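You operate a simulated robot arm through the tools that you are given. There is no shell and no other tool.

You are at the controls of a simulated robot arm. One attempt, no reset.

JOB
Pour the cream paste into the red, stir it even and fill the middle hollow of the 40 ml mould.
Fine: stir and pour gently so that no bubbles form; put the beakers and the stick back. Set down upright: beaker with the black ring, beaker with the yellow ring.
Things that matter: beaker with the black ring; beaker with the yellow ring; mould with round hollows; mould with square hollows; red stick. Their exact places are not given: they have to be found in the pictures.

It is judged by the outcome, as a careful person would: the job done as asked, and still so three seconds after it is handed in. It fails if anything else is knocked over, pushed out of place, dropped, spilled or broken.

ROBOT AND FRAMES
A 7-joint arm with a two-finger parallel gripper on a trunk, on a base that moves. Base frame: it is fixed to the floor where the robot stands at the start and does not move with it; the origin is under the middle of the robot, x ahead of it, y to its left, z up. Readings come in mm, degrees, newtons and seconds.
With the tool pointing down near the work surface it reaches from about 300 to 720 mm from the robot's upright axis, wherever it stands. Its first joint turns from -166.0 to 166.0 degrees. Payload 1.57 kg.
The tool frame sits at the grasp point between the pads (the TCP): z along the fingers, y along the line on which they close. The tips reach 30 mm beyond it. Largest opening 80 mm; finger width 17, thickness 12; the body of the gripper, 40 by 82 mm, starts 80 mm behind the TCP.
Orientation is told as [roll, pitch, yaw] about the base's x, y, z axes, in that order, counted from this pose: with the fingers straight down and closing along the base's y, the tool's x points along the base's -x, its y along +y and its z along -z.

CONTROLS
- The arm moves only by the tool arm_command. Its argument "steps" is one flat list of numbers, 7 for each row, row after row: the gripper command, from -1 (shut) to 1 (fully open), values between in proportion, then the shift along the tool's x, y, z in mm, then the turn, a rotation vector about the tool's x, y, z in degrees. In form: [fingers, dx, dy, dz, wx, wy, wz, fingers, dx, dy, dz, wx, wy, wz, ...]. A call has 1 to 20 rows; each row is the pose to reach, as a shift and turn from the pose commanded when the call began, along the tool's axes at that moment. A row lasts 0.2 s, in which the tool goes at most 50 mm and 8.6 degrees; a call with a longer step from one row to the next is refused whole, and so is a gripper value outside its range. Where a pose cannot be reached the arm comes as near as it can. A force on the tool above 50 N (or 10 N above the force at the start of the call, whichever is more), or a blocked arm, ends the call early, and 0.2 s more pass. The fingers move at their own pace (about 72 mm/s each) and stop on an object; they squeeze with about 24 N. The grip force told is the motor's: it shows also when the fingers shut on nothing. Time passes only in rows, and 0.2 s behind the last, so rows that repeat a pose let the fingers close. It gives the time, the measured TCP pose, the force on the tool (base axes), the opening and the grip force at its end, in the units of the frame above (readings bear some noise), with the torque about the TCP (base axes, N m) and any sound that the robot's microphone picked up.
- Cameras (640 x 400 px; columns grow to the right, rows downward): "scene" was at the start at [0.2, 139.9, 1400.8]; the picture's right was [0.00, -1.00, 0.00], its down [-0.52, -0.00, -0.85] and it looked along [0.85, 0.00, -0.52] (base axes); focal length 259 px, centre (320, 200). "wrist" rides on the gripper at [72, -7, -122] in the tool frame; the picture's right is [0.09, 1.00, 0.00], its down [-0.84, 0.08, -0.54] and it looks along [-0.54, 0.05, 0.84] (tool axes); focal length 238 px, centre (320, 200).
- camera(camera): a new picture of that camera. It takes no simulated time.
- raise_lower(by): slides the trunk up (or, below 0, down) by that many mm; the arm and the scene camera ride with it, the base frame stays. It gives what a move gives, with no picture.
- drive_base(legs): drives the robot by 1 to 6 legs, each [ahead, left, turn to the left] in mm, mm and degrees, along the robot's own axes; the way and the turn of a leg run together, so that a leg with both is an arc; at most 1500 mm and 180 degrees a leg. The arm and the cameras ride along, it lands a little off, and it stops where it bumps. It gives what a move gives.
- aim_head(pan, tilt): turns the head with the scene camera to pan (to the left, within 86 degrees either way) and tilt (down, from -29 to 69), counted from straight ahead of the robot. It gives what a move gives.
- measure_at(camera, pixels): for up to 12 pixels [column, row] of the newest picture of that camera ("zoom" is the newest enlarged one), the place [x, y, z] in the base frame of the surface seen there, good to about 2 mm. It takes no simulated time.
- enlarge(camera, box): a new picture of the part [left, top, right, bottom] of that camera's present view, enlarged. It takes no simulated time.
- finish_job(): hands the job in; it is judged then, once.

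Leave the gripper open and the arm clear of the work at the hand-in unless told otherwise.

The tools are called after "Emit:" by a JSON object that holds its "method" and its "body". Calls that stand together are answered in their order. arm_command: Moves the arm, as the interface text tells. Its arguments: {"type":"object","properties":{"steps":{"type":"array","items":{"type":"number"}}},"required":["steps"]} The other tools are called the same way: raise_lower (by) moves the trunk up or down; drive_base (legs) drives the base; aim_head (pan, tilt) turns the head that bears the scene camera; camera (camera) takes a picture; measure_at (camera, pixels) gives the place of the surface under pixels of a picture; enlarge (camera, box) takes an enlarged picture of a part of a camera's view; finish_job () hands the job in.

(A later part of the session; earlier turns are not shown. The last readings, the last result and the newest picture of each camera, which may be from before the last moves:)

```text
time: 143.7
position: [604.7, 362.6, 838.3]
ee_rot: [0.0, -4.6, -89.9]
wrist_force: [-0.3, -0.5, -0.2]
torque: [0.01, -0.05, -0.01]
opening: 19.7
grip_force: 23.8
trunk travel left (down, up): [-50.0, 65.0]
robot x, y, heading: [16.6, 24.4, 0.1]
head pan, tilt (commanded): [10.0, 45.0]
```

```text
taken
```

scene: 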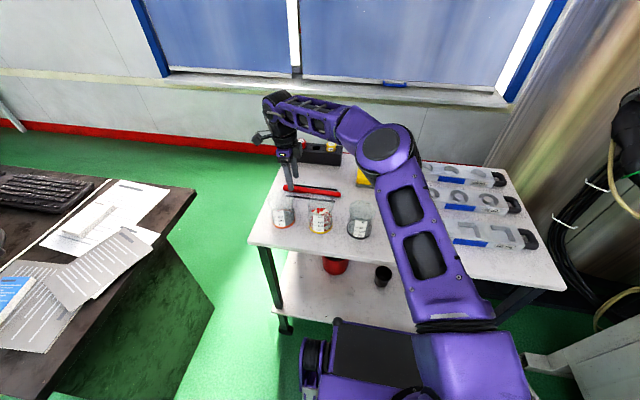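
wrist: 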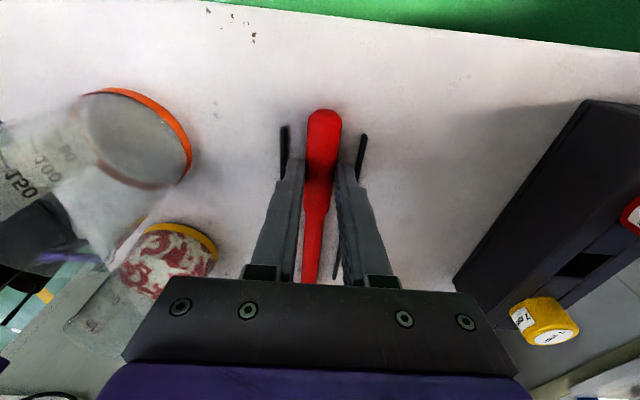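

Closed on the handle at 19.7 mm. A small trial lift of 12 mm to see whether the stick stays level in the grip.

Emit:
{"method": "arm_command", "body": {"steps": [-1, 0, 0, -2, 0, 0, 0, -1, 0, 0, -4, 0, 0, 0, -1, 0, 0, -7, 0, 0, 0, -1, 0, 0, -10, 0, 0, 0, -1, 0, 0, -12, 0, 0, 0, -1, 0, 0, -12, 0, 0, 0]}}

Emit:
{"method": "camera", "body": {"camera": "wrist"}}

Emit:
{"method": "enlarge", "body": {"camera": "scene", "box": [250, 130, 360, 240]}}

```text
time: 145.1
position: [606.3, 362.9, 850.7]
ee_rot: [0.0, -4.6, -90.0]
wrist_force: [-0.6, 0.4, 0.2]
torque: [0.04, -0.02, 0.03]
opening: 19.8
grip_force: 24.0
trunk travel left (down, up): [-50.0, 65.0]
robot x, y, heading: [21.6, 20.9, -0.0]
head pan, tilt (commanded): [10.0, 45.0]
```

```text
taken
```

wrist: 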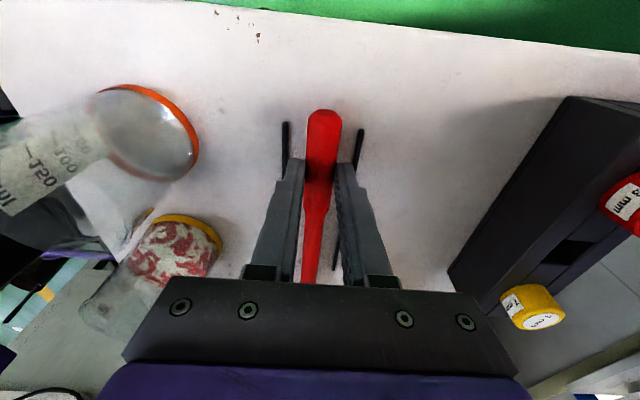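

```text
3.64 times, centred on (305, 185) of scene
```

zoom: 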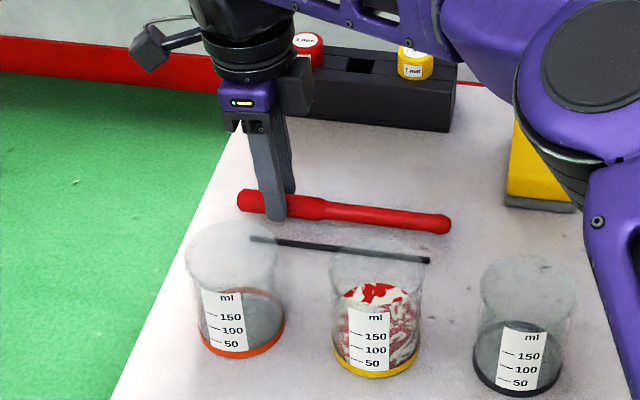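

The stick is up and appears level. I check the heights of both ends.

Emit:
{"method": "measure_at", "body": {"camera": "zoom", "pixels": [[248, 200], [262, 203], [330, 210], [380, 215], [420, 219], [440, 222], [445, 224]]}}

```text
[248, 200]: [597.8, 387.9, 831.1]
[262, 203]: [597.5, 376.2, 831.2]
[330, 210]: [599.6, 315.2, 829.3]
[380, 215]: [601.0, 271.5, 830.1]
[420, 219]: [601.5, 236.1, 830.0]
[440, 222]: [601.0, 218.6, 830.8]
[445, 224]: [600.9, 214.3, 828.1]
```

The stick is level in the hand (all points near z≈830). Lifting it 150 mm straight up.

Emit:
{"method": "arm_command", "body": {"steps": [-1, -0.8, 0, -10, 0, 0, 0, -1, -2, 0, -25, 0, 0, 0, -1, -4, 0, -50, 0, 0, 0, -1, -6, 0, -75, 0, 0, 0, -1, -8, 0, -100, 0, 0, 0, -1, -10, 0, -125, 0, 0, 0, -1, -11.5, 0, -143, 0, 0, 0, -1, -12, 0, -149.5, 0, 0, 0, -1, -12, 0, -149.5, 0, 0, 0]}}

Emit:
{"method": "arm_command", "body": {"steps": [-1, -8, -7, -4, 0, 4, 0, -1, -20, -17, -9, 0, 11, 0, -1, -33, -29, -15, 0, 19, 0, -1, -46, -40, -20.5, 0, 27, 0, -1, -59, -52, -26.5, 0, 35, 0, -1, -72, -63, -32, 0, 43, 0, -1, -85, -75, -38, 0, 51, 0, -1, -98, -86, -44, 0, 59, 0, -1, -110, -97, -49.5, 0, 67, 0, -1, -122, -107, -55, 0, 75, 0, -1, -132, -116, -59.5, 0, 82, 0, -1, -139, -122, -62.5, 0, 87, 0, -1, -141.6, -125, -63.9, 0, 90, 0, -1, -141.6, -125, -63.9, 0, 90, 0]}}

Emit:
{"method": "camera", "body": {"camera": "scene"}}

Emit:
{"method": "camera", "body": {"camera": "wrist"}}

```text
time: 147.1
position: [605.2, 363.6, 1001.1]
ee_rot: [0.0, -4.6, -90.0]
wrist_force: [-0.6, 0.2, -0.3]
torque: [0.02, -0.03, -0.02]
opening: 19.9
grip_force: 23.8
trunk travel left (down, up): [-50.0, 65.0]
robot x, y, heading: [18.3, 21.1, -0.0]
head pan, tilt (commanded): [10.0, 45.0]
```

```text
time: 150.1
position: [480.0, 227.7, 1075.6]
ee_rot: [-0.3, 85.3, -90.0]
wrist_force: [0.5, -0.3, -0.2]
torque: [-0.01, 0.01, -0.03]
opening: 19.7
grip_force: 24.4
trunk travel left (down, up): [-50.0, 65.0]
robot x, y, heading: [19.4, 21.5, -0.2]
head pan, tilt (commanded): [10.0, 45.0]
```

```text
taken
```

scene: 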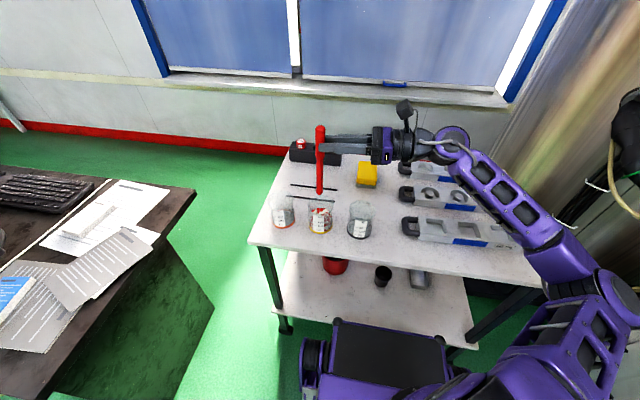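

```text
taken
```

wrist: 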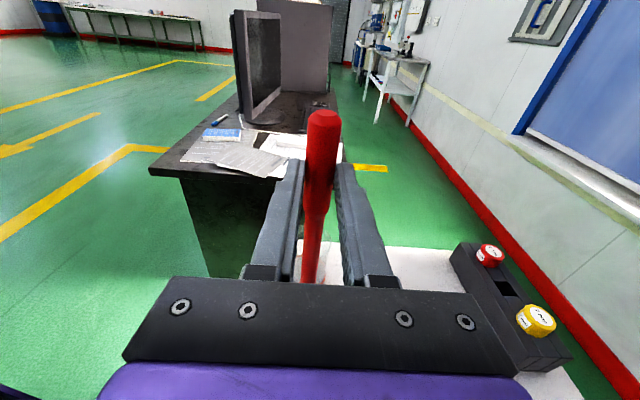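

The stick hangs vertical above the yellow-ringed beaker. I'll measure its tip and the beaker.

Emit:
{"method": "enlarge", "body": {"camera": "scene", "box": [260, 110, 400, 250]}}

Emit:
{"method": "measure_at", "body": {"camera": "zoom", "pixels": [[322, 50], [322, 80], [320, 170], [320, 220], [319, 235], [250, 314], [300, 340], [353, 325], [325, 280], [310, 330]]}}

```text
2.86 times, centred on (330, 180) of scene
```

zoom: 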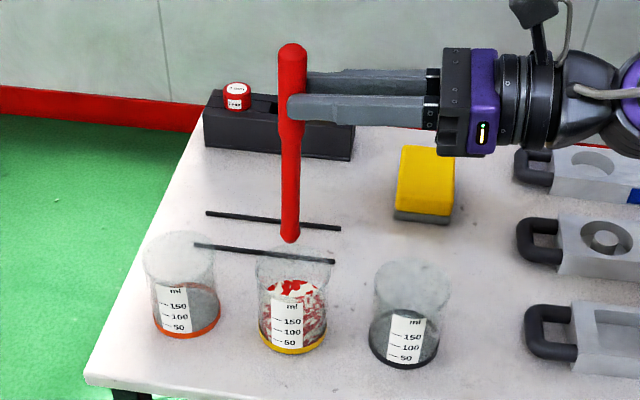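

```text
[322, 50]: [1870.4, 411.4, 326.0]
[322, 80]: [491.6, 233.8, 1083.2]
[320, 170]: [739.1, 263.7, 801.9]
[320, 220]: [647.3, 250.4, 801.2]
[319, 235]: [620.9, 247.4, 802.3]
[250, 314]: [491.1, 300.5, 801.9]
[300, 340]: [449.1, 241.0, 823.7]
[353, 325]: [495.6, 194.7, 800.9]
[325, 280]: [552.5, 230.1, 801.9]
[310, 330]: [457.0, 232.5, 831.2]
```

Emit:
{"method": "measure_at", "body": {"camera": "zoom", "pixels": [[291, 55], [291, 80], [291, 130], [290, 170], [290, 210], [290, 235], [282, 200], [298, 200], [288, 330], [262, 335], [322, 338]]}}

```text
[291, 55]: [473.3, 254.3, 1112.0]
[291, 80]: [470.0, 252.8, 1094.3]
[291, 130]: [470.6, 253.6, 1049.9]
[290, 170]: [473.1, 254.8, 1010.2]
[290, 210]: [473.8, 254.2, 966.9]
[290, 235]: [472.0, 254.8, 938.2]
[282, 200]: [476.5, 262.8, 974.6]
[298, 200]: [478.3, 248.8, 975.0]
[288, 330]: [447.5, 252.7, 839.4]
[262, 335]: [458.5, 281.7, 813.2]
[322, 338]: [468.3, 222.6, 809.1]
```

The stick is vertical at about (481, 254), tip at z≈927, right over the beaker's middle. Lowering it in, slowly through the paste surface (z≈840).

Emit:
{"method": "arm_command", "body": {"steps": [-1, -8, 0, 0.7, 0, 0, 0, -1, -20, 0, 1.6, 0, 0, 0, -1, -32, 0, 2.6, 0, 0, 0, -1, -44, 0, 3.6, 0, 0, 0, -1, -56, 0, 4.6, 0, 0, 0, -1, -66, 0, 5.4, 0, 0, 0, -1, -74, 0, 6.1, 0, 0, 0, -1, -79, 0, 6.5, 0, 0, 0, -1, -79, 0, 6.5, 0, 0, 0]}}

Emit:
{"method": "enlarge", "body": {"camera": "scene", "box": [260, 110, 400, 250]}}

```text
time: 152.1
position: [480.9, 226.3, 996.8]
ee_rot: [-0.6, 85.4, -90.4]
wrist_force: [0.2, -0.1, 0.1]
torque: [0.01, 0.02, 0.0]
opening: 19.9
grip_force: 24.2
trunk travel left (down, up): [-50.0, 65.0]
robot x, y, heading: [20.9, 20.1, 0.0]
head pan, tilt (commanded): [10.0, 45.0]
```

```text
2.86 times, centred on (330, 180) of scene
```

zoom: 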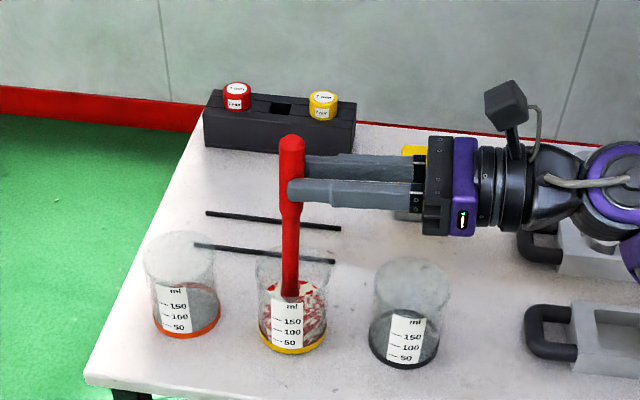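

The tip is inside the beaker, just above the paste. Now 34 mm further down at 4 mm per row.

Emit:
{"method": "arm_command", "body": {"steps": [-1, -4, 0, 0.3, 0, 0, 0, -1, -8, 0, 0.7, 0, 0, 0, -1, -12, 0, 1, 0, 0, 0, -1, -16, 0, 1.3, 0, 0, 0, -1, -20, 0, 1.6, 0, 0, 0, -1, -24, 0, 2, 0, 0, 0, -1, -28, 0, 2.3, 0, 0, 0, -1, -31, 0, 2.5, 0, 0, 0, -1, -33, 0, 2.7, 0, 0, 0, -1, -34, 0, 2.8, 0, 0, 0, -1, -34, 0, 2.8, 0, 0, 0]}}

Emit:
{"method": "enlarge", "body": {"camera": "scene", "box": [260, 130, 380, 250]}}

Emit:
{"method": "camera", "body": {"camera": "wrist"}}

```text
time: 154.5
position: [481.0, 227.8, 962.7]
ee_rot: [-0.4, 85.3, -90.4]
wrist_force: [-0.6, 0.0, -0.5]
torque: [-0.03, 0.03, 0.01]
opening: 19.6
grip_force: 23.8
trunk travel left (down, up): [-50.0, 65.0]
robot x, y, heading: [18.9, 19.9, -0.3]
head pan, tilt (commanded): [10.0, 45.0]
```

```text
3.33 times, centred on (320, 190) of scene
```

zoom: 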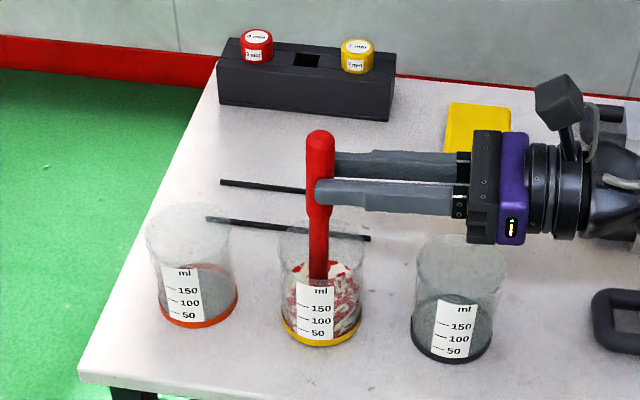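

```text
taken
```

wrist: 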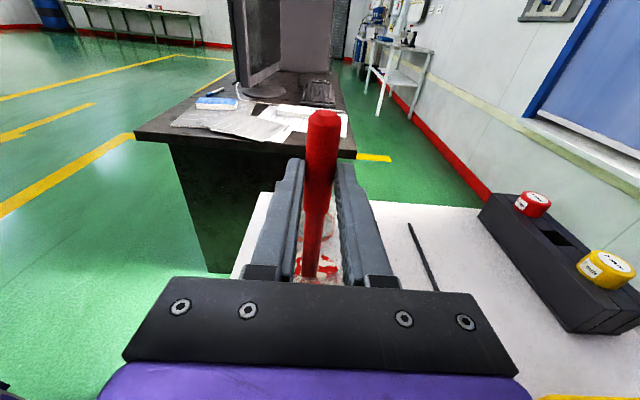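

The stick stands in the paste with its tip just off the bottom. I'll begin stirring: a slow circle of 14 mm radius, about 4 seconds per turn.

Emit:
{"method": "arm_command", "body": {"steps": [-1, 0, 7, 0, 0, 0, 0, -1, 0, 14, 0, 0, 0, 0, -1, 0.4, 13.2, 4.8, 0, 0, 0, -1, 0.7, 10.7, 9, 0, 0, 0, -1, 1, 7, 12.1, 0, 0, 0, -1, 1.1, 2.4, 13.8, 0, 0, 0, -1, 1.1, -2.4, 13.8, 0, 0, 0, -1, 1, -7, 12.1, 0, 0, 0, -1, 0.7, -10.7, 9, 0, 0, 0, -1, 0.4, -13.2, 4.8, 0, 0, 0, -1, 0, -14, 0, 0, 0, 0, -1, -0.4, -13.2, -4.8, 0, 0, 0, -1, -0.7, -10.7, -9, 0, 0, 0, -1, -1, -7, -12.1, 0, 0, 0, -1, -1.1, -2.4, -13.8, 0, 0, 0, -1, -1.1, 2.4, -13.8, 0, 0, 0, -1, -1, 7, -12.1, 0, 0, 0, -1, -0.7, 10.7, -9, 0, 0, 0, -1, -0.4, 13.2, -4.8, 0, 0, 0, -1, 0, 14, 0, 0, 0, 0]}}

Emit:
{"method": "enlarge", "body": {"camera": "scene", "box": [260, 130, 380, 250]}}

Emit:
{"method": "enlarge", "body": {"camera": "wrist", "box": [240, 100, 400, 290]}}

```text
time: 158.7
position: [494.7, 227.4, 962.7]
ee_rot: [-0.9, 85.4, -90.6]
wrist_force: [0.1, -0.1, -0.4]
torque: [-0.03, 0.0, -0.01]
opening: 19.7
grip_force: 24.3
trunk travel left (down, up): [-50.0, 65.0]
robot x, y, heading: [19.8, 18.3, -0.1]
head pan, tilt (commanded): [10.0, 45.0]
```

```text
3.33 times, centred on (320, 190) of scene
```

zoom: 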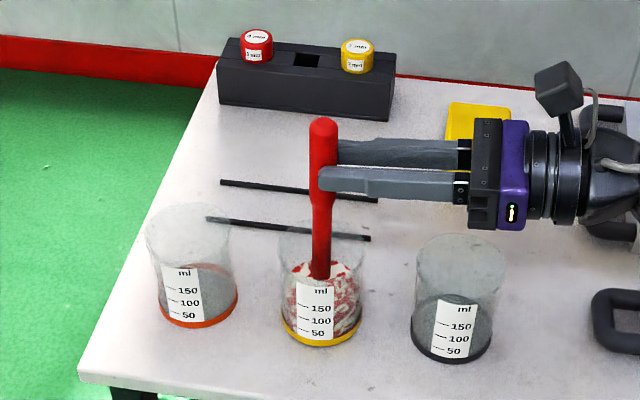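

```text
2.11 times, centred on (320, 195) of wrist
```

zoom: 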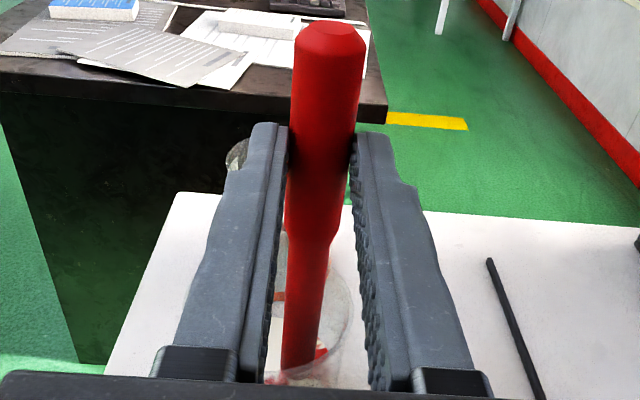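

One turn done, no slip. Let me look closely at the paste's pattern.

Emit:
{"method": "enlarge", "body": {"camera": "scene", "box": [300, 200, 345, 240]}}

```text
10.00 times, centred on (322, 220) of scene
```

zoom: 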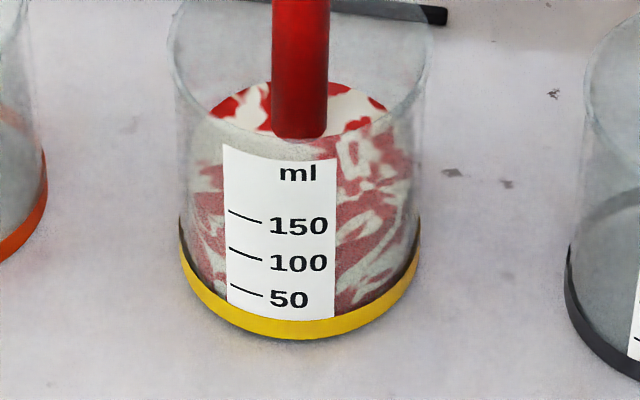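

Still marbled after one turn. I'll keep stirring gently, about 33 mm/s, in slow circles.

Emit:
{"method": "arm_command", "body": {"steps": [-1, 0.5, -1.5, 6.4, 0, 0, 0, -1, 0.9, -5.8, 11.3, 0, 0, 0, -1, 1.1, -11.8, 13.8, 0, 0, 0, -1, 1.1, -18.3, 13.3, 0, 0, 0, -1, 0.8, -23.9, 9.9, 0, 0, 0, -1, 0.3, -27.3, 4.3, 0, 0, 0, -1, -0.2, -27.8, -2.2, 0, 0, 0, -1, -0.7, -25.3, -8.2, 0, 0, 0, -1, -1.0, -20.4, -12.5, 0, 0, 0, -1, -1.1, -14, -14, 0, 0, 0, -1, -1.0, -7.6, -12.5, 0, 0, 0, -1, -0.7, -2.7, -8.2, 0, 0, 0, -1, -0.2, -0.2, -2.2, 0, 0, 0, -1, 0.3, -0.7, 4.3, 0, 0, 0, -1, 0.8, -4.1, 9.9, 0, 0, 0, -1, 1.1, -9.7, 13.3, 0, 0, 0, -1, 1.1, -16.2, 13.8, 0, 0, 0, -1, 0.9, -22.2, 11.3, 0, 0, 0, -1, 0.5, -26.5, 6.4, 0, 0, 0, -1, 0, -28, 0, 0, 0, 0]}}

Emit:
{"method": "arm_command", "body": {"steps": [-1, -0.5, 1.5, -6.4, 0, 0, 0, -1, -0.9, 5.8, -11.3, 0, 0, 0, -1, -1.1, 11.8, -13.8, 0, 0, 0, -1, -1.1, 18.3, -13.3, 0, 0, 0, -1, -0.8, 23.9, -9.9, 0, 0, 0, -1, -0.3, 27.3, -4.3, 0, 0, 0, -1, 0.2, 27.8, 2.2, 0, 0, 0, -1, 0.7, 25.3, 8.2, 0, 0, 0, -1, 1.0, 20.4, 12.5, 0, 0, 0, -1, 1.1, 14, 14, 0, 0, 0, -1, 1.0, 7.6, 12.5, 0, 0, 0, -1, 0.7, 2.7, 8.2, 0, 0, 0, -1, 0.2, 0.2, 2.2, 0, 0, 0, -1, -0.3, 0.7, -4.3, 0, 0, 0, -1, -0.8, 4.1, -9.9, 0, 0, 0, -1, -1.1, 9.7, -13.3, 0, 0, 0, -1, -1.1, 16.2, -13.8, 0, 0, 0, -1, -0.9, 22.2, -11.3, 0, 0, 0, -1, -0.5, 26.5, -6.4, 0, 0, 0, -1, 0, 28, 0, 0, 0, 0]}}

Emit:
{"method": "enlarge", "body": {"camera": "scene", "box": [300, 200, 345, 240]}}

Emit:
{"method": "enlarge", "body": {"camera": "scene", "box": [260, 130, 380, 250]}}

```text
time: 162.9
position: [465.8, 225.8, 961.7]
ee_rot: [-0.9, 85.4, -90.6]
wrist_force: [-0.2, 0.6, 0.4]
torque: [-0.01, -0.02, -0.03]
opening: 19.9
grip_force: 23.4
trunk travel left (down, up): [-50.0, 65.0]
robot x, y, heading: [20.0, 20.9, -0.0]
head pan, tilt (commanded): [10.0, 45.0]
```

```text
time: 167.1
position: [494.5, 227.1, 961.1]
ee_rot: [-0.8, 85.4, -90.8]
wrist_force: [-0.5, 0.5, -0.5]
torque: [-0.03, -0.01, -0.03]
opening: 19.7
grip_force: 23.9
trunk travel left (down, up): [-50.0, 65.0]
robot x, y, heading: [17.8, 15.4, -0.2]
head pan, tilt (commanded): [10.0, 45.0]
```

```text
10.00 times, centred on (322, 220) of scene
```

zoom: 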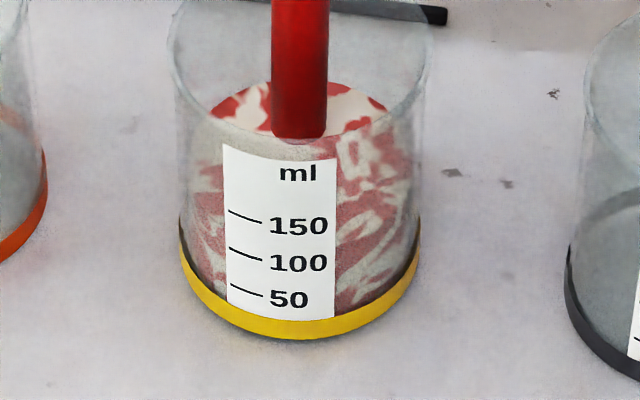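

```text
3.33 times, centred on (320, 190) of scene
```

zoom: 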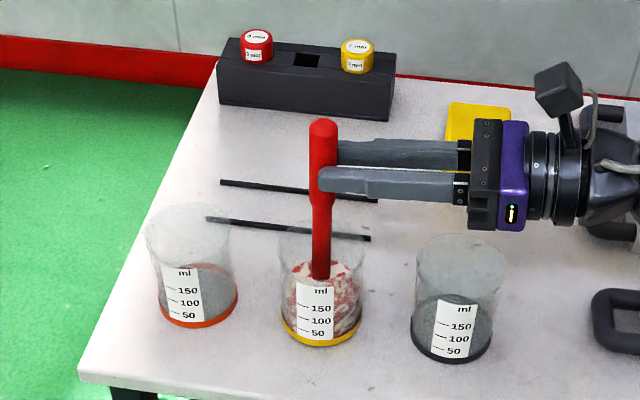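

The contrast is fading toward an even pink, so it works. I'll continue with the same gentle circles.

Emit:
{"method": "arm_command", "body": {"steps": [-1, 0.5, -1.5, 6.4, 0, 0, 0, -1, 0.9, -5.8, 11.3, 0, 0, 0, -1, 1.1, -11.8, 13.8, 0, 0, 0, -1, 1.1, -18.3, 13.3, 0, 0, 0, -1, 0.8, -23.9, 9.9, 0, 0, 0, -1, 0.3, -27.3, 4.3, 0, 0, 0, -1, -0.2, -27.8, -2.2, 0, 0, 0, -1, -0.7, -25.3, -8.2, 0, 0, 0, -1, -1.0, -20.4, -12.5, 0, 0, 0, -1, -1.1, -14, -14, 0, 0, 0, -1, -1.0, -7.6, -12.5, 0, 0, 0, -1, -0.7, -2.7, -8.2, 0, 0, 0, -1, -0.2, -0.2, -2.2, 0, 0, 0, -1, 0.3, -0.7, 4.3, 0, 0, 0, -1, 0.8, -4.1, 9.9, 0, 0, 0, -1, 1.1, -9.7, 13.3, 0, 0, 0, -1, 1.1, -16.2, 13.8, 0, 0, 0, -1, 0.9, -22.2, 11.3, 0, 0, 0, -1, 0.5, -26.5, 6.4, 0, 0, 0, -1, 0, -28, 0, 0, 0, 0]}}

Emit:
{"method": "arm_command", "body": {"steps": [-1, -0.5, 1.5, -6.4, 0, 0, 0, -1, -0.9, 5.8, -11.3, 0, 0, 0, -1, -1.1, 11.8, -13.8, 0, 0, 0, -1, -1.1, 18.3, -13.3, 0, 0, 0, -1, -0.8, 23.9, -9.9, 0, 0, 0, -1, -0.3, 27.3, -4.3, 0, 0, 0, -1, 0.2, 27.8, 2.2, 0, 0, 0, -1, 0.7, 25.3, 8.2, 0, 0, 0, -1, 1.0, 20.4, 12.5, 0, 0, 0, -1, 1.1, 14, 14, 0, 0, 0, -1, 1.0, 7.6, 12.5, 0, 0, 0, -1, 0.7, 2.7, 8.2, 0, 0, 0, -1, 0.2, 0.2, 2.2, 0, 0, 0, -1, -0.3, 0.7, -4.3, 0, 0, 0, -1, -0.8, 4.1, -9.9, 0, 0, 0, -1, -1.1, 9.7, -13.3, 0, 0, 0, -1, -1.1, 16.2, -13.8, 0, 0, 0, -1, -0.9, 22.2, -11.3, 0, 0, 0, -1, -0.5, 26.5, -6.4, 0, 0, 0, -1, 0, 28, 0, 0, 0, 0]}}

Emit:
{"method": "arm_command", "body": {"steps": [-1, 0.5, -1.5, 6.4, 0, 0, 0, -1, 0.9, -5.8, 11.3, 0, 0, 0, -1, 1.1, -11.8, 13.8, 0, 0, 0, -1, 1.1, -18.3, 13.3, 0, 0, 0, -1, 0.8, -23.9, 9.9, 0, 0, 0, -1, 0.3, -27.3, 4.3, 0, 0, 0, -1, -0.2, -27.8, -2.2, 0, 0, 0, -1, -0.7, -25.3, -8.2, 0, 0, 0, -1, -1.0, -20.4, -12.5, 0, 0, 0, -1, -1.1, -14, -14, 0, 0, 0, -1, -1.0, -7.6, -12.5, 0, 0, 0, -1, -0.7, -2.7, -8.2, 0, 0, 0, -1, -0.2, -0.2, -2.2, 0, 0, 0, -1, 0.3, -0.7, 4.3, 0, 0, 0, -1, 0.8, -4.1, 9.9, 0, 0, 0, -1, 1.1, -9.7, 13.3, 0, 0, 0, -1, 1.1, -16.2, 13.8, 0, 0, 0, -1, 0.9, -22.2, 11.3, 0, 0, 0, -1, 0.5, -26.5, 6.4, 0, 0, 0, -1, 0, -28, 0, 0, 0, 0]}}

Emit:
{"method": "arm_command", "body": {"steps": [-1, -0.5, 1.5, -6.4, 0, 0, 0, -1, -0.9, 5.8, -11.3, 0, 0, 0, -1, -1.1, 11.8, -13.8, 0, 0, 0, -1, -1.1, 18.3, -13.3, 0, 0, 0, -1, -0.8, 23.9, -9.9, 0, 0, 0, -1, -0.3, 27.3, -4.3, 0, 0, 0, -1, 0.2, 27.8, 2.2, 0, 0, 0, -1, 0.7, 25.3, 8.2, 0, 0, 0, -1, 1.0, 20.4, 12.5, 0, 0, 0, -1, 1.1, 14, 14, 0, 0, 0, -1, 1.0, 7.6, 12.5, 0, 0, 0, -1, 0.7, 2.7, 8.2, 0, 0, 0, -1, 0.2, 0.2, 2.2, 0, 0, 0, -1, -0.3, 0.7, -4.3, 0, 0, 0, -1, -0.8, 4.1, -9.9, 0, 0, 0, -1, -1.1, 9.7, -13.3, 0, 0, 0, -1, -1.1, 16.2, -13.8, 0, 0, 0, -1, -0.9, 22.2, -11.3, 0, 0, 0, -1, -0.5, 26.5, -6.4, 0, 0, 0, -1, 0, 28, 0, 0, 0, 0]}}

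Emit:
{"method": "enlarge", "body": {"camera": "scene", "box": [300, 200, 345, 240]}}

Emit:
{"method": "enlarge", "body": {"camera": "scene", "box": [260, 130, 380, 250]}}

```text
time: 171.3
position: [466.0, 226.0, 962.3]
ee_rot: [-0.8, 85.4, -90.7]
wrist_force: [-0.2, -0.3, -1.0]
torque: [-0.04, 0.0, -0.01]
opening: 19.6
grip_force: 24.3
trunk travel left (down, up): [-50.0, 65.0]
robot x, y, heading: [21.0, 20.7, 0.1]
head pan, tilt (commanded): [10.0, 45.0]
```

```text
time: 175.5
position: [494.2, 226.1, 962.4]
ee_rot: [-0.8, 85.4, -90.6]
wrist_force: [-0.4, 0.1, 0.0]
torque: [-0.01, 0.0, 0.06]
opening: 19.9
grip_force: 24.0
trunk travel left (down, up): [-50.0, 65.0]
robot x, y, heading: [18.9, 17.2, -0.4]
head pan, tilt (commanded): [10.0, 45.0]
```

```text
time: 179.7
position: [467.5, 227.3, 961.9]
ee_rot: [-0.8, 85.4, -90.6]
wrist_force: [-0.4, -0.7, 0.9]
torque: [-0.01, 0.0, 0.0]
opening: 19.8
grip_force: 24.4
trunk travel left (down, up): [-50.0, 65.0]
robot x, y, heading: [18.7, 20.7, -0.3]
head pan, tilt (commanded): [10.0, 45.0]
```

```text
time: 183.9
position: [494.7, 228.0, 962.3]
ee_rot: [-0.8, 85.4, -90.7]
wrist_force: [-0.6, 0.1, 0.1]
torque: [-0.01, 0.02, -0.02]
opening: 19.9
grip_force: 24.0
trunk travel left (down, up): [-50.0, 65.0]
robot x, y, heading: [17.8, 17.2, 0.0]
head pan, tilt (commanded): [10.0, 45.0]
```

```text
10.00 times, centred on (322, 220) of scene
```

zoom: 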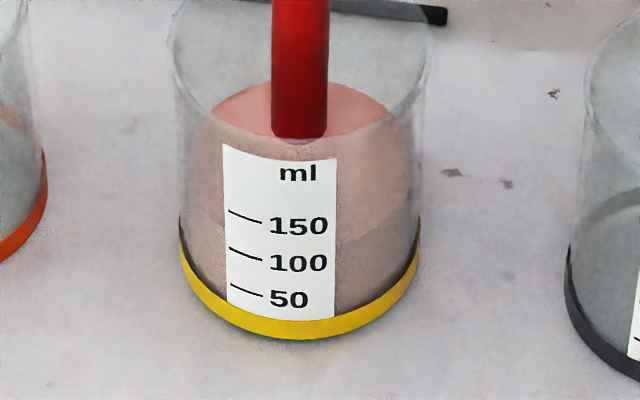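

```text
3.33 times, centred on (320, 190) of scene
```

zoom: 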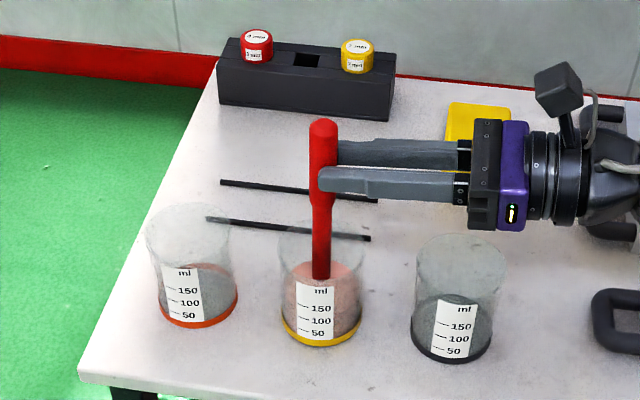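

The paste is now an even pink with no bubbles visible. I'll add one more pair of gentle rounds to be sure.

Emit:
{"method": "arm_command", "body": {"steps": [-1, 0.5, -1.5, 6.4, 0, 0, 0, -1, 0.9, -5.8, 11.3, 0, 0, 0, -1, 1.1, -11.8, 13.8, 0, 0, 0, -1, 1.1, -18.3, 13.3, 0, 0, 0, -1, 0.8, -23.9, 9.9, 0, 0, 0, -1, 0.3, -27.3, 4.3, 0, 0, 0, -1, -0.2, -27.8, -2.2, 0, 0, 0, -1, -0.7, -25.3, -8.2, 0, 0, 0, -1, -1.0, -20.4, -12.5, 0, 0, 0, -1, -1.1, -14, -14, 0, 0, 0, -1, -1.0, -7.6, -12.5, 0, 0, 0, -1, -0.7, -2.7, -8.2, 0, 0, 0, -1, -0.2, -0.2, -2.2, 0, 0, 0, -1, 0.3, -0.7, 4.3, 0, 0, 0, -1, 0.8, -4.1, 9.9, 0, 0, 0, -1, 1.1, -9.7, 13.3, 0, 0, 0, -1, 1.1, -16.2, 13.8, 0, 0, 0, -1, 0.9, -22.2, 11.3, 0, 0, 0, -1, 0.5, -26.5, 6.4, 0, 0, 0, -1, 0, -28, 0, 0, 0, 0]}}

Emit:
{"method": "arm_command", "body": {"steps": [-1, -0.5, 1.5, -6.4, 0, 0, 0, -1, -0.9, 5.8, -11.3, 0, 0, 0, -1, -1.1, 11.8, -13.8, 0, 0, 0, -1, -1.1, 18.3, -13.3, 0, 0, 0, -1, -0.8, 23.9, -9.9, 0, 0, 0, -1, -0.3, 27.3, -4.3, 0, 0, 0, -1, 0.2, 27.8, 2.2, 0, 0, 0, -1, 0.7, 25.3, 8.2, 0, 0, 0, -1, 1.0, 20.4, 12.5, 0, 0, 0, -1, 1.1, 14, 14, 0, 0, 0, -1, 1.0, 7.6, 12.5, 0, 0, 0, -1, 0.7, 2.7, 8.2, 0, 0, 0, -1, 0.2, 0.2, 2.2, 0, 0, 0, -1, -0.3, 0.7, -4.3, 0, 0, 0, -1, -0.8, 4.1, -9.9, 0, 0, 0, -1, -1.1, 9.7, -13.3, 0, 0, 0, -1, -1.1, 16.2, -13.8, 0, 0, 0, -1, -0.9, 22.2, -11.3, 0, 0, 0, -1, -0.5, 26.5, -6.4, 0, 0, 0, -1, 0, 28, 0, 0, 0, 0]}}

Emit:
{"method": "enlarge", "body": {"camera": "scene", "box": [300, 200, 345, 240]}}

```text
time: 188.1
position: [466.4, 227.2, 961.5]
ee_rot: [-0.9, 85.4, -90.6]
wrist_force: [1.2, 0.8, -0.8]
torque: [0.0, -0.02, 0.01]
opening: 19.7
grip_force: 24.2
trunk travel left (down, up): [-50.0, 65.0]
robot x, y, heading: [16.7, 20.3, -0.1]
head pan, tilt (commanded): [10.0, 45.0]
```

```text
time: 192.3
position: [493.9, 227.5, 962.6]
ee_rot: [-0.8, 85.4, -90.7]
wrist_force: [0.3, 0.2, -1.2]
torque: [0.0, -0.01, -0.01]
opening: 19.8
grip_force: 24.0
trunk travel left (down, up): [-50.0, 65.0]
robot x, y, heading: [19.6, 16.2, -0.3]
head pan, tilt (commanded): [10.0, 45.0]
```

```text
10.00 times, centred on (322, 220) of scene
```

zoom: 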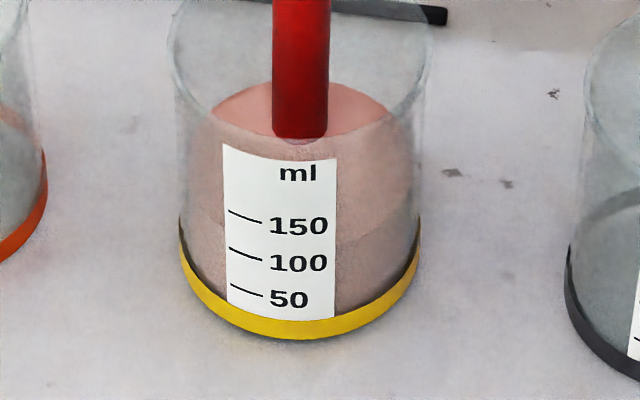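

Fully even. Back to the middle, then slowly up out of the paste, pausing inside the beaker so it drips off.

Emit:
{"method": "arm_command", "body": {"steps": [-1, 0, -5, 0, 0, 0, 0, -1, 0, -10, 0, 0, 0, 0, -1, 0, -14, 0, 0, 0, 0, -1, 3, -14, -0.2, 0, 0, 0, -1, 7, -14, -0.6, 0, 0, 0, -1, 11, -14, -0.9, 0, 0, 0, -1, 15, -14, -1.2, 0, 0, 0, -1, 19, -14, -1.6, 0, 0, 0, -1, 23, -14, -1.9, 0, 0, 0, -1, 27, -14, -2.2, 0, 0, 0, -1, 31, -14, -2.5, 0, 0, 0, -1, 36, -14, -3, 0, 0, 0, -1, 40, -14, -3.3, 0, 0, 0, -1, 40, -14, -3.3, 0, 0, 0, -1, 40, -14, -3.3, 0, 0, 0, -1, 40, -14, -3.3, 0, 0, 0, -1, 40, -14, -3.3, 0, 0, 0, -1, 40, -14, -3.3, 0, 0, 0, -1, 40, -14, -3.3, 0, 0, 0, -1, 40, -14, -3.3, 0, 0, 0]}}

Emit:
{"method": "enlarge", "body": {"camera": "scene", "box": [270, 140, 370, 250]}}

```text
time: 196.5
position: [481.5, 226.7, 1002.0]
ee_rot: [-0.6, 85.4, -90.5]
wrist_force: [0.0, -0.8, -1.5]
torque: [-0.05, 0.03, -0.01]
opening: 19.5
grip_force: 24.0
trunk travel left (down, up): [-50.0, 65.0]
robot x, y, heading: [20.0, 18.5, -0.1]
head pan, tilt (commanded): [10.0, 45.0]
```

```text
3.64 times, centred on (320, 195) of scene
```

zoom: 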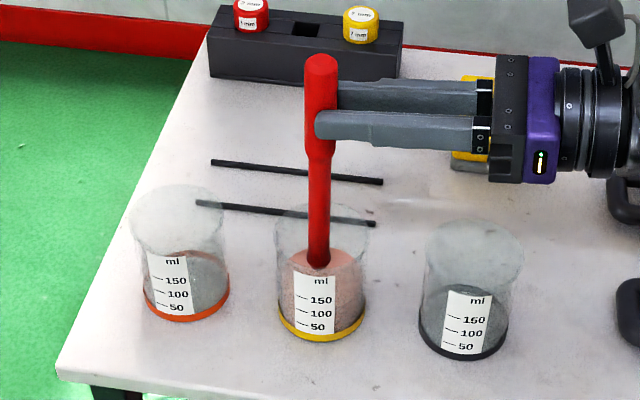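

The tip is clear of the paste. I'll wait some seconds inside the beaker for any drips, then lift fully out.

Emit:
{"method": "arm_command", "body": {"steps": [-1, 0, 0, 0, 0, 0, 0, -1, 0, 0, 0, 0, 0, 0, -1, 0, 0, 0, 0, 0, 0, -1, 0, 0, 0, 0, 0, 0, -1, 0, 0, 0, 0, 0, 0, -1, 0, 0, 0, 0, 0, 0, -1, 0, 0, 0, 0, 0, 0, -1, 0, 0, 0, 0, 0, 0, -1, 0, 0, 0, 0, 0, 0, -1, 0, 0, 0, 0, 0, 0, -1, 0, 0, 0, 0, 0, 0, -1, 0, 0, 0, 0, 0, 0, -1, 0, 0, 0, 0, 0, 0, -1, 0, 0, 0, 0, 0, 0, -1, 0, 0, 0, 0, 0, 0, -1, 0, 0, 0, 0, 0, 0, -1, 0, 0, 0, 0, 0, 0, -1, 0, 0, 0, 0, 0, 0, -1, 0, 0, 0, 0, 0, 0, -1, 0, 0, 0, 0, 0, 0]}}

Emit:
{"method": "arm_command", "body": {"steps": [-1, 6, 0, -0.5, 0, 0, 0, -1, 14, 0, -1.2, 0, 0, 0, -1, 22, 0, -1.8, 0, 0, 0, -1, 30, 0, -2.5, 0, 0, 0, -1, 40, 0, -3.3, 0, 0, 0, -1, 50, 0, -4.1, 0, 0, 0, -1, 60, 0, -4.9, 0, 0, 0, -1, 68, 0, -5.6, 0, 0, 0, -1, 73, 0, -6, 0, 0, 0, -1, 73, 0, -6, 0, 0, 0]}}

Emit:
{"method": "enlarge", "body": {"camera": "scene", "box": [260, 100, 380, 250]}}

```text
time: 200.7
position: [481.2, 227.1, 1003.6]
ee_rot: [-0.6, 85.4, -90.4]
wrist_force: [0.3, -0.5, -0.6]
torque: [0.0, 0.01, 0.01]
opening: 19.5
grip_force: 23.4
trunk travel left (down, up): [-50.0, 65.0]
robot x, y, heading: [20.6, 19.4, 0.1]
head pan, tilt (commanded): [10.0, 45.0]
```

```text
time: 202.9
position: [481.3, 227.1, 1076.0]
ee_rot: [-0.6, 85.5, -90.4]
wrist_force: [-0.6, 0.5, -0.5]
torque: [-0.02, 0.02, 0.02]
opening: 19.8
grip_force: 23.7
trunk travel left (down, up): [-50.0, 65.0]
robot x, y, heading: [17.3, 17.5, -0.2]
head pan, tilt (commanded): [10.0, 45.0]
```

```text
2.67 times, centred on (320, 175) of scene
```

zoom: 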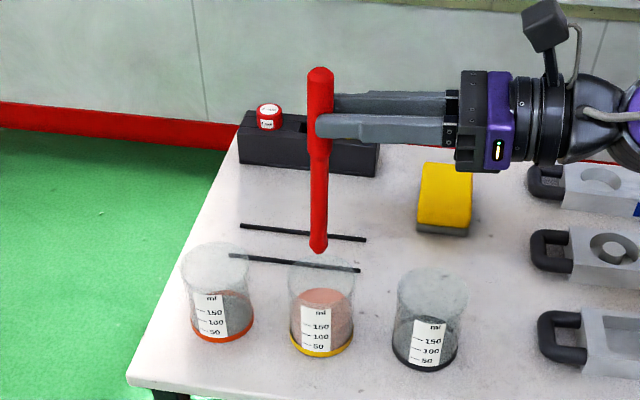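

The stick is clean and still vertical in the grip. I turn it back level and carry it to above its resting place.

Emit:
{"method": "arm_command", "body": {"steps": [-1, -2, 5, 5, 0, -3, 0, -1, -7, 14, 15, 0, -10, 0, -1, -12, 25, 28, 0, -18, 0, -1, -18, 36, 41, 0, -26, 0, -1, -24, 48, 54, 0, -34, 0, -1, -30, 59, 67, 0, -42, 0, -1, -36, 71, 80, 0, -50, 0, -1, -42, 82, 93, 0, -58, 0, -1, -47, 94, 106, 0, -66, 0, -1, -53, 105, 119, 0, -74, 0, -1, -58, 114, 130, 0, -81, 0, -1, -62, 121, 139, 0, -87, 0, -1, -63.6, 124, 142, 0, -90, 0, -1, -63.6, 124, 142, 0, -90, 0]}}

Emit:
{"method": "camera", "body": {"camera": "wrist"}}

Emit:
{"method": "enlarge", "body": {"camera": "scene", "box": [240, 80, 380, 250]}}

```text
time: 205.9
position: [604.8, 363.9, 1001.3]
ee_rot: [0.0, -4.7, -89.8]
wrist_force: [-1.0, 0.5, -0.7]
torque: [0.03, 0.0, 0.01]
opening: 19.4
grip_force: 24.1
trunk travel left (down, up): [-50.0, 65.0]
robot x, y, heading: [20.6, 20.5, -0.2]
head pan, tilt (commanded): [10.0, 45.0]
```

```text
taken
```

wrist: 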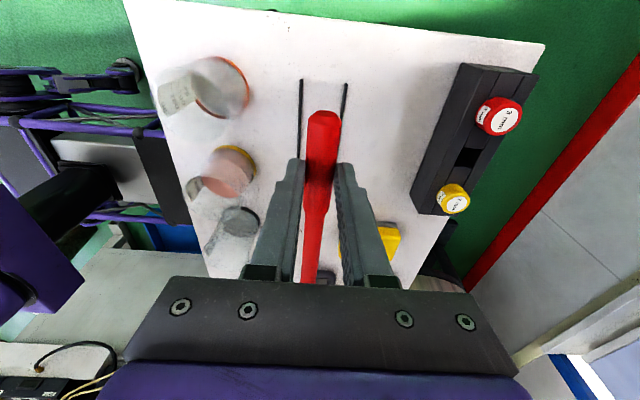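

```text
2.35 times, centred on (310, 165) of scene
```

zoom: 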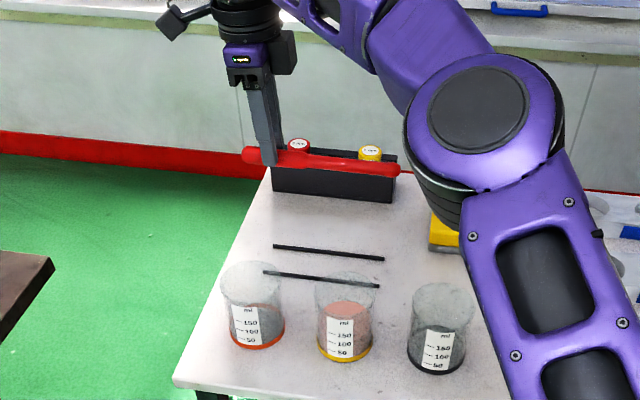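

Back over the rest. I check that the stick is level and measure its ends before lowering.

Emit:
{"method": "measure_at", "body": {"camera": "zoom", "pixels": [[248, 154], [256, 156], [310, 160], [340, 163], [375, 167], [392, 170], [320, 247], [320, 252]]}}

```text
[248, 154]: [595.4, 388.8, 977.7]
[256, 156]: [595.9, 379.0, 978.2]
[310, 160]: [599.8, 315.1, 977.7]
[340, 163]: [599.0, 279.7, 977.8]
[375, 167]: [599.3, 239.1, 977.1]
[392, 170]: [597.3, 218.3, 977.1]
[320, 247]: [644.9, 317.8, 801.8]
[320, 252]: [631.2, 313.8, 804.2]
```

Level, and in line with the rest. Lowering it between the rails.

Emit:
{"method": "arm_command", "body": {"steps": [-1, 0.6, 0, 12, 0, 0, 0, -1, 2.4, 0, 35, 0, 0, 0, -1, 4.3, 0, 60, 0, 0, 0, -1, 6.2, 0, 85, 0, 0, 0, -1, 8, 0, 110, 0, 0, 0, -1, 9.8, 0, 132, 0, 0, 0, -1, 10.7, 0, 147, 0, 0, 0, -1, 11.1, 0, 153, 0, 0, 0, -1, 11.1, 0, 153, 0, 0, 0]}}

Emit:
{"method": "camera", "body": {"camera": "wrist"}}

```text
time: 207.9
position: [603.7, 362.2, 847.6]
ee_rot: [0.0, -4.5, -89.9]
wrist_force: [0.2, 0.1, -0.8]
torque: [-0.02, -0.01, 0.01]
opening: 19.8
grip_force: 24.1
trunk travel left (down, up): [-50.0, 65.0]
robot x, y, heading: [22.1, 23.5, -0.1]
head pan, tilt (commanded): [10.0, 45.0]
```

```text
taken
```

wrist: 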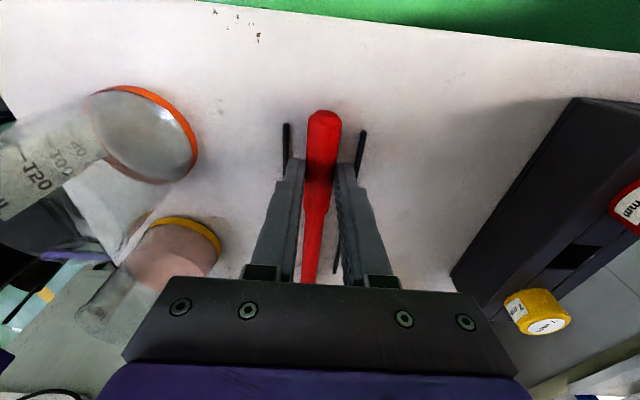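

Emit:
{"method": "arm_command", "body": {"steps": [-1, 0.1, 0.5, 2, 0, 0, 0, -1, 0.3, 0.8, 4, 0, 0, 0, -1, 0.5, 0.8, 6, 0, 0, 0, -1, 0.6, 0.8, 7.5, 0, 0, 0, -1, 0.7, 0.8, 8.5, 0, 0, 0, -1, 0.7, 0.8, 8.5, 0, 0, 0]}}

Emit:
{"method": "arm_command", "body": {"steps": [-1, 0, 0, 0.5, 0, 0, 0, -1, 0, 0, 1, 0, 0, 0, -1, 0, 0, 1, 0, 0, 0]}}

```text
time: 209.3
position: [605.5, 361.5, 840.8]
ee_rot: [0.1, -4.7, -89.9]
wrist_force: [-1.4, -1.6, 9.5]
torque: [-0.36, 0.06, -0.04]
opening: 19.9
grip_force: 24.4
trunk travel left (down, up): [-50.0, 65.0]
robot x, y, heading: [21.0, 21.6, -0.0]
head pan, tilt (commanded): [10.0, 45.0]
```

```text
time: 210.1
position: [605.4, 362.3, 839.1]
ee_rot: [0.2, -4.5, -89.9]
wrist_force: [0.6, 0.1, 16.8]
torque: [-0.22, -0.01, -0.04]
opening: 19.9
grip_force: 24.2
trunk travel left (down, up): [-50.0, 65.0]
robot x, y, heading: [21.9, 15.5, -0.1]
head pan, tilt (commanded): [10.0, 45.0]
```

The stick rests on the table (16.8 N). I ease up 1.2 mm, open gently, and rise.

Emit:
{"method": "arm_command", "body": {"steps": [-1, 0, 0, -1.2, 0, 0, 0, -0.45, 0, 0, -1.2, 0, 0, 0, -0.3, 0, 0, -1.2, 0, 0, 0, 0, 0, 0, -1.2, 0, 0, 0, 0.25, 0, 0, -1.2, 0, 0, 0, 0.25, 0, 0, -1.2, 0, 0, 0, 0.25, 0, 0, -8, 0, 0, 0, 0.25, 0, 0, -20, 0, 0, 0, 0.25, 0, 0, -40, 0, 0, 0, 0.25, 0, 0, -65, 0, 0, 0, 0.25, 0, 0, -95, 0, 0, 0, 0.25, 0, 0, -130, 0, 0, 0, 0.25, 0, 0, -130, 0, 0, 0]}}

Emit:
{"method": "camera", "body": {"camera": "wrist"}}

Emit:
{"method": "enlarge", "body": {"camera": "scene", "box": [240, 130, 380, 250]}}

```text
time: 212.9
position: [603.6, 373.1, 966.7]
ee_rot: [0.0, -4.6, -89.9]
wrist_force: [0.0, 0.9, -0.7]
torque: [-0.03, 0.02, 0.03]
opening: 50.0
grip_force: 0.0
trunk travel left (down, up): [-50.0, 65.0]
robot x, y, heading: [20.7, 18.5, -0.0]
head pan, tilt (commanded): [10.0, 45.0]
```

```text
taken
```

wrist: 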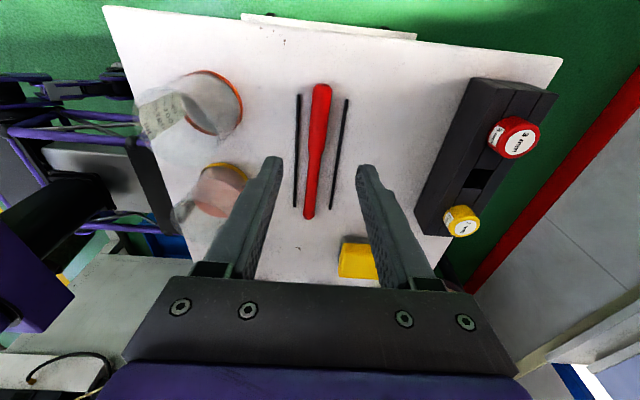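

```text
3.33 times, centred on (310, 190) of scene
```

zoom: 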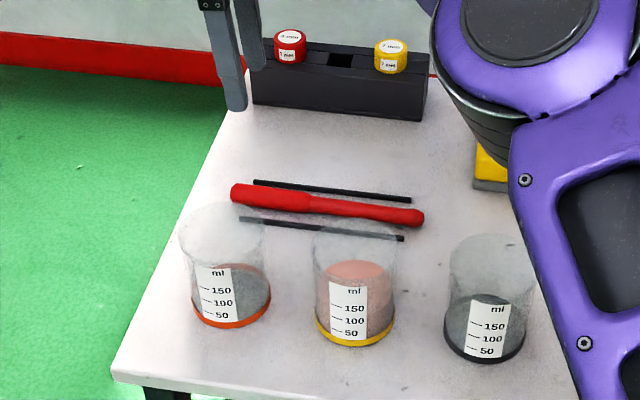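

The stick lies back between its rails. Next I bring the wrist back to its normal roll, moving away in free air.

Emit:
{"method": "arm_command", "body": {"steps": [0.6, -19, -11, -9, 0, 1.2, 0, 1, -38, -22, -18.5, 0, 2.3, 0, 1, -57, -33, -28, 0, 3.5, 0, 1, -76, -43.6, -37, 0, 4.6, 0, 1, -76, -43.6, -37, 0, 4.6, 0]}}

Emit:
{"method": "arm_command", "body": {"steps": [1, 0, 0, 0, 0, 0, -8.2, 1, 0, 0, 0, 0, 0, -16.4, 1, 0, 0, 0, 0, 0, -24.6, 1, 0, 0, 0, 0, 0, -32.8, 1, 0, 0, 0, 0, 0, -41, 1, 0, 0, 0, 0, 0, -49.2, 1, 0, 0, 0, 0, 0, -57.4, 1, 0, 0, 0, 0, 0, -65.6, 1, 0, 0, 0, 0, 0, -73.8, 1, 0, 0, 0, 0, 0, -82, 1, 0, 0, 0, 0, 0, -90, 1, 0, 0, 0, 0, 0, -90]}}

Emit:
{"method": "camera", "body": {"camera": "scene"}}

Emit:
{"method": "camera", "body": {"camera": "wrist"}}

```text
time: 214.1
position: [561.3, 298.9, 1010.5]
ee_rot: [-0.1, 0.0, -90.0]
wrist_force: [-0.4, -0.4, -0.9]
torque: [-0.01, 0.01, 0.0]
opening: 80.3
grip_force: 0.1
trunk travel left (down, up): [-50.0, 65.0]
robot x, y, heading: [18.9, 19.9, -0.3]
head pan, tilt (commanded): [10.0, 45.0]
```

```text
time: 216.7
position: [562.2, 298.3, 1011.0]
ee_rot: [0.0, 0.0, 0.2]
wrist_force: [0.4, 0.2, 0.9]
torque: [-0.03, -0.02, -0.03]
opening: 80.1
grip_force: 0.1
trunk travel left (down, up): [-50.0, 65.0]
robot x, y, heading: [22.5, 19.6, 0.0]
head pan, tilt (commanded): [10.0, 45.0]
```

```text
taken
```

scene: 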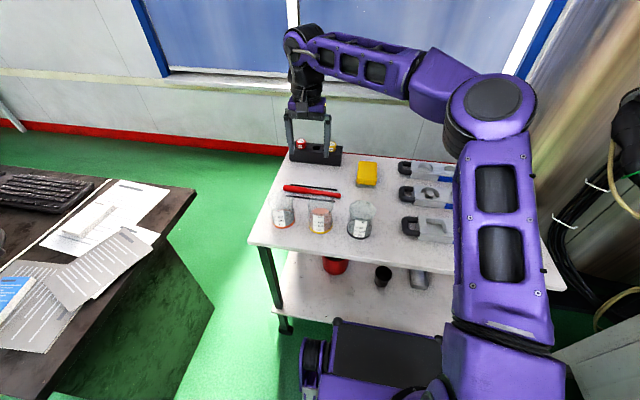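

```text
taken
```

wrist: 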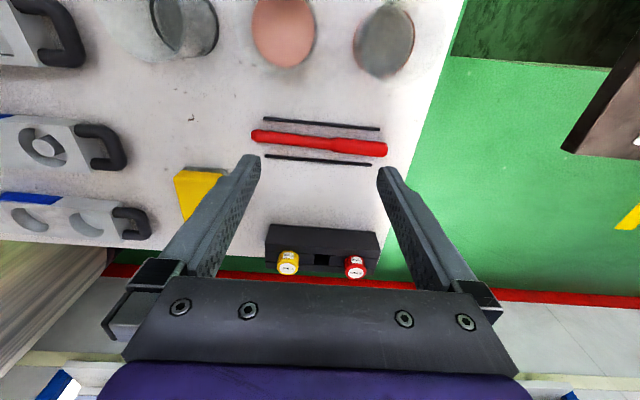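

All in order. I enlarge the beakers from above to check the paste and measure the yellow-ringed beaker again.

Emit:
{"method": "enlarge", "body": {"camera": "wrist", "box": [130, 0, 430, 170]}}

Emit:
{"method": "measure_at", "body": {"camera": "zoom", "pixels": [[330, 70], [275, 60], [388, 60], [330, 130], [330, 20], [300, 100], [360, 100], [260, 288], [540, 318], [400, 303]]}}

```text
2.13 times, centred on (280, 85) of wrist
```

zoom: 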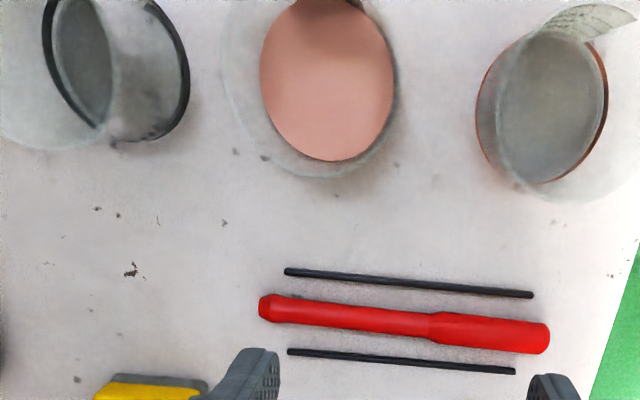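

```text
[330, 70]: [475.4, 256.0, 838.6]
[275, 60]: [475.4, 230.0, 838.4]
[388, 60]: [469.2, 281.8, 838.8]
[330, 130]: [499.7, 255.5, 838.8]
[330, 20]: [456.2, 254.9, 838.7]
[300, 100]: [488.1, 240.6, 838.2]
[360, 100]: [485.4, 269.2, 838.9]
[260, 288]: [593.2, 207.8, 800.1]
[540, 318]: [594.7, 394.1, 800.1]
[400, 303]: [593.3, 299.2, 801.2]
```

The paste is even and smooth, surface at z≈838.6 (about 100 ml). I pitch the tool up to 40° in front, then drive to the place from which both the beaker and mould are in reach.

Emit:
{"method": "arm_command", "body": {"steps": [1, 16.5, -4.8, 0, 0, -6.2, 0, 1, 33, -9.5, 0, 0, -12.5, 0, 1, 49.5, -14, 0, 0, -18.7, 0, 1, 66, -19, 0, 0, -25, 0, 1, 82.5, -24, 0, 0, -31.2, 0, 1, 99, -28.5, 0, 0, -37.5, 0, 1, 115.5, -33, 0, 0, -43.7, 0, 1, 132, -38, 0, 0, -50, 0, 1, 132, -38, 0, 0, -50, 0]}}

Emit:
{"method": "camera", "body": {"camera": "scene"}}

```text
time: 218.7
position: [430.4, 261.4, 1011.3]
ee_rot: [0.0, -49.9, 0.0]
wrist_force: [0.1, -0.7, -0.7]
torque: [-0.02, -0.01, 0.0]
opening: 79.8
grip_force: 0.1
trunk travel left (down, up): [-50.0, 65.0]
robot x, y, heading: [20.9, 19.5, 0.1]
head pan, tilt (commanded): [10.0, 45.0]
```

```text
taken
```

scene: 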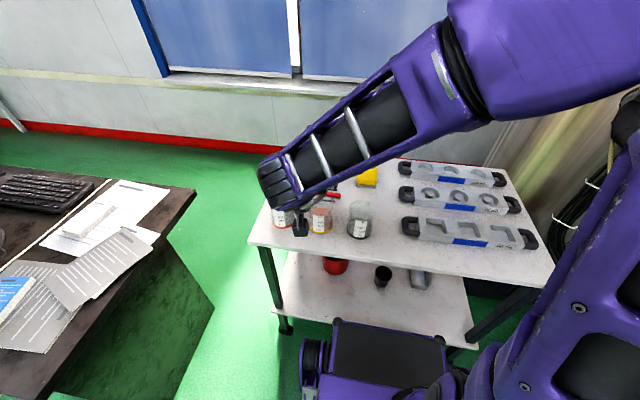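

Before driving, I measure the gap between the 35 ml and 40 ml moulds, since the tilted beaker's lower edge will hang near there.

Emit:
{"method": "enlarge", "body": {"camera": "scene", "box": [390, 150, 540, 255]}}

Emit:
{"method": "measure_at", "body": {"camera": "zoom", "pixels": [[200, 60], [200, 90], [205, 155], [205, 165], [220, 190], [210, 225], [205, 130], [190, 30], [300, 60], [330, 95], [340, 160], [220, 110]]}}

```text
3.81 times, centred on (465, 202) of scene
```

zoom: 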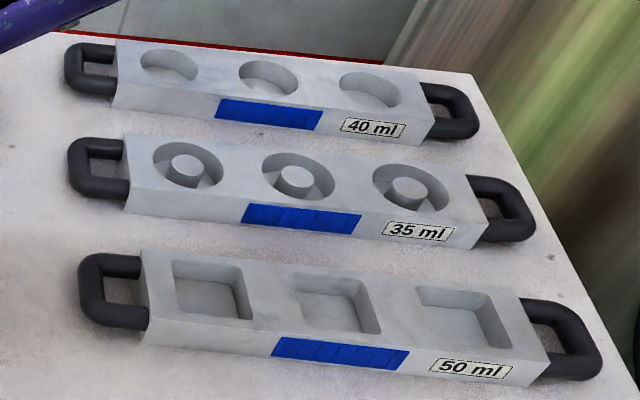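

```text
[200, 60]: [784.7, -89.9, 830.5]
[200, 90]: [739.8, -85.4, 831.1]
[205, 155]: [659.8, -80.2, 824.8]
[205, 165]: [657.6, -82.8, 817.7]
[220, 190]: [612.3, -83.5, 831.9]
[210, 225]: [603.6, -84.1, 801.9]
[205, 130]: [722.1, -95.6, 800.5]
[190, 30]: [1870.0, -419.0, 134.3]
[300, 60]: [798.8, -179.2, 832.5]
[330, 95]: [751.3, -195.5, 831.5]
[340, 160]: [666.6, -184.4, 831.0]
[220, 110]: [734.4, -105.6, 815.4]
```

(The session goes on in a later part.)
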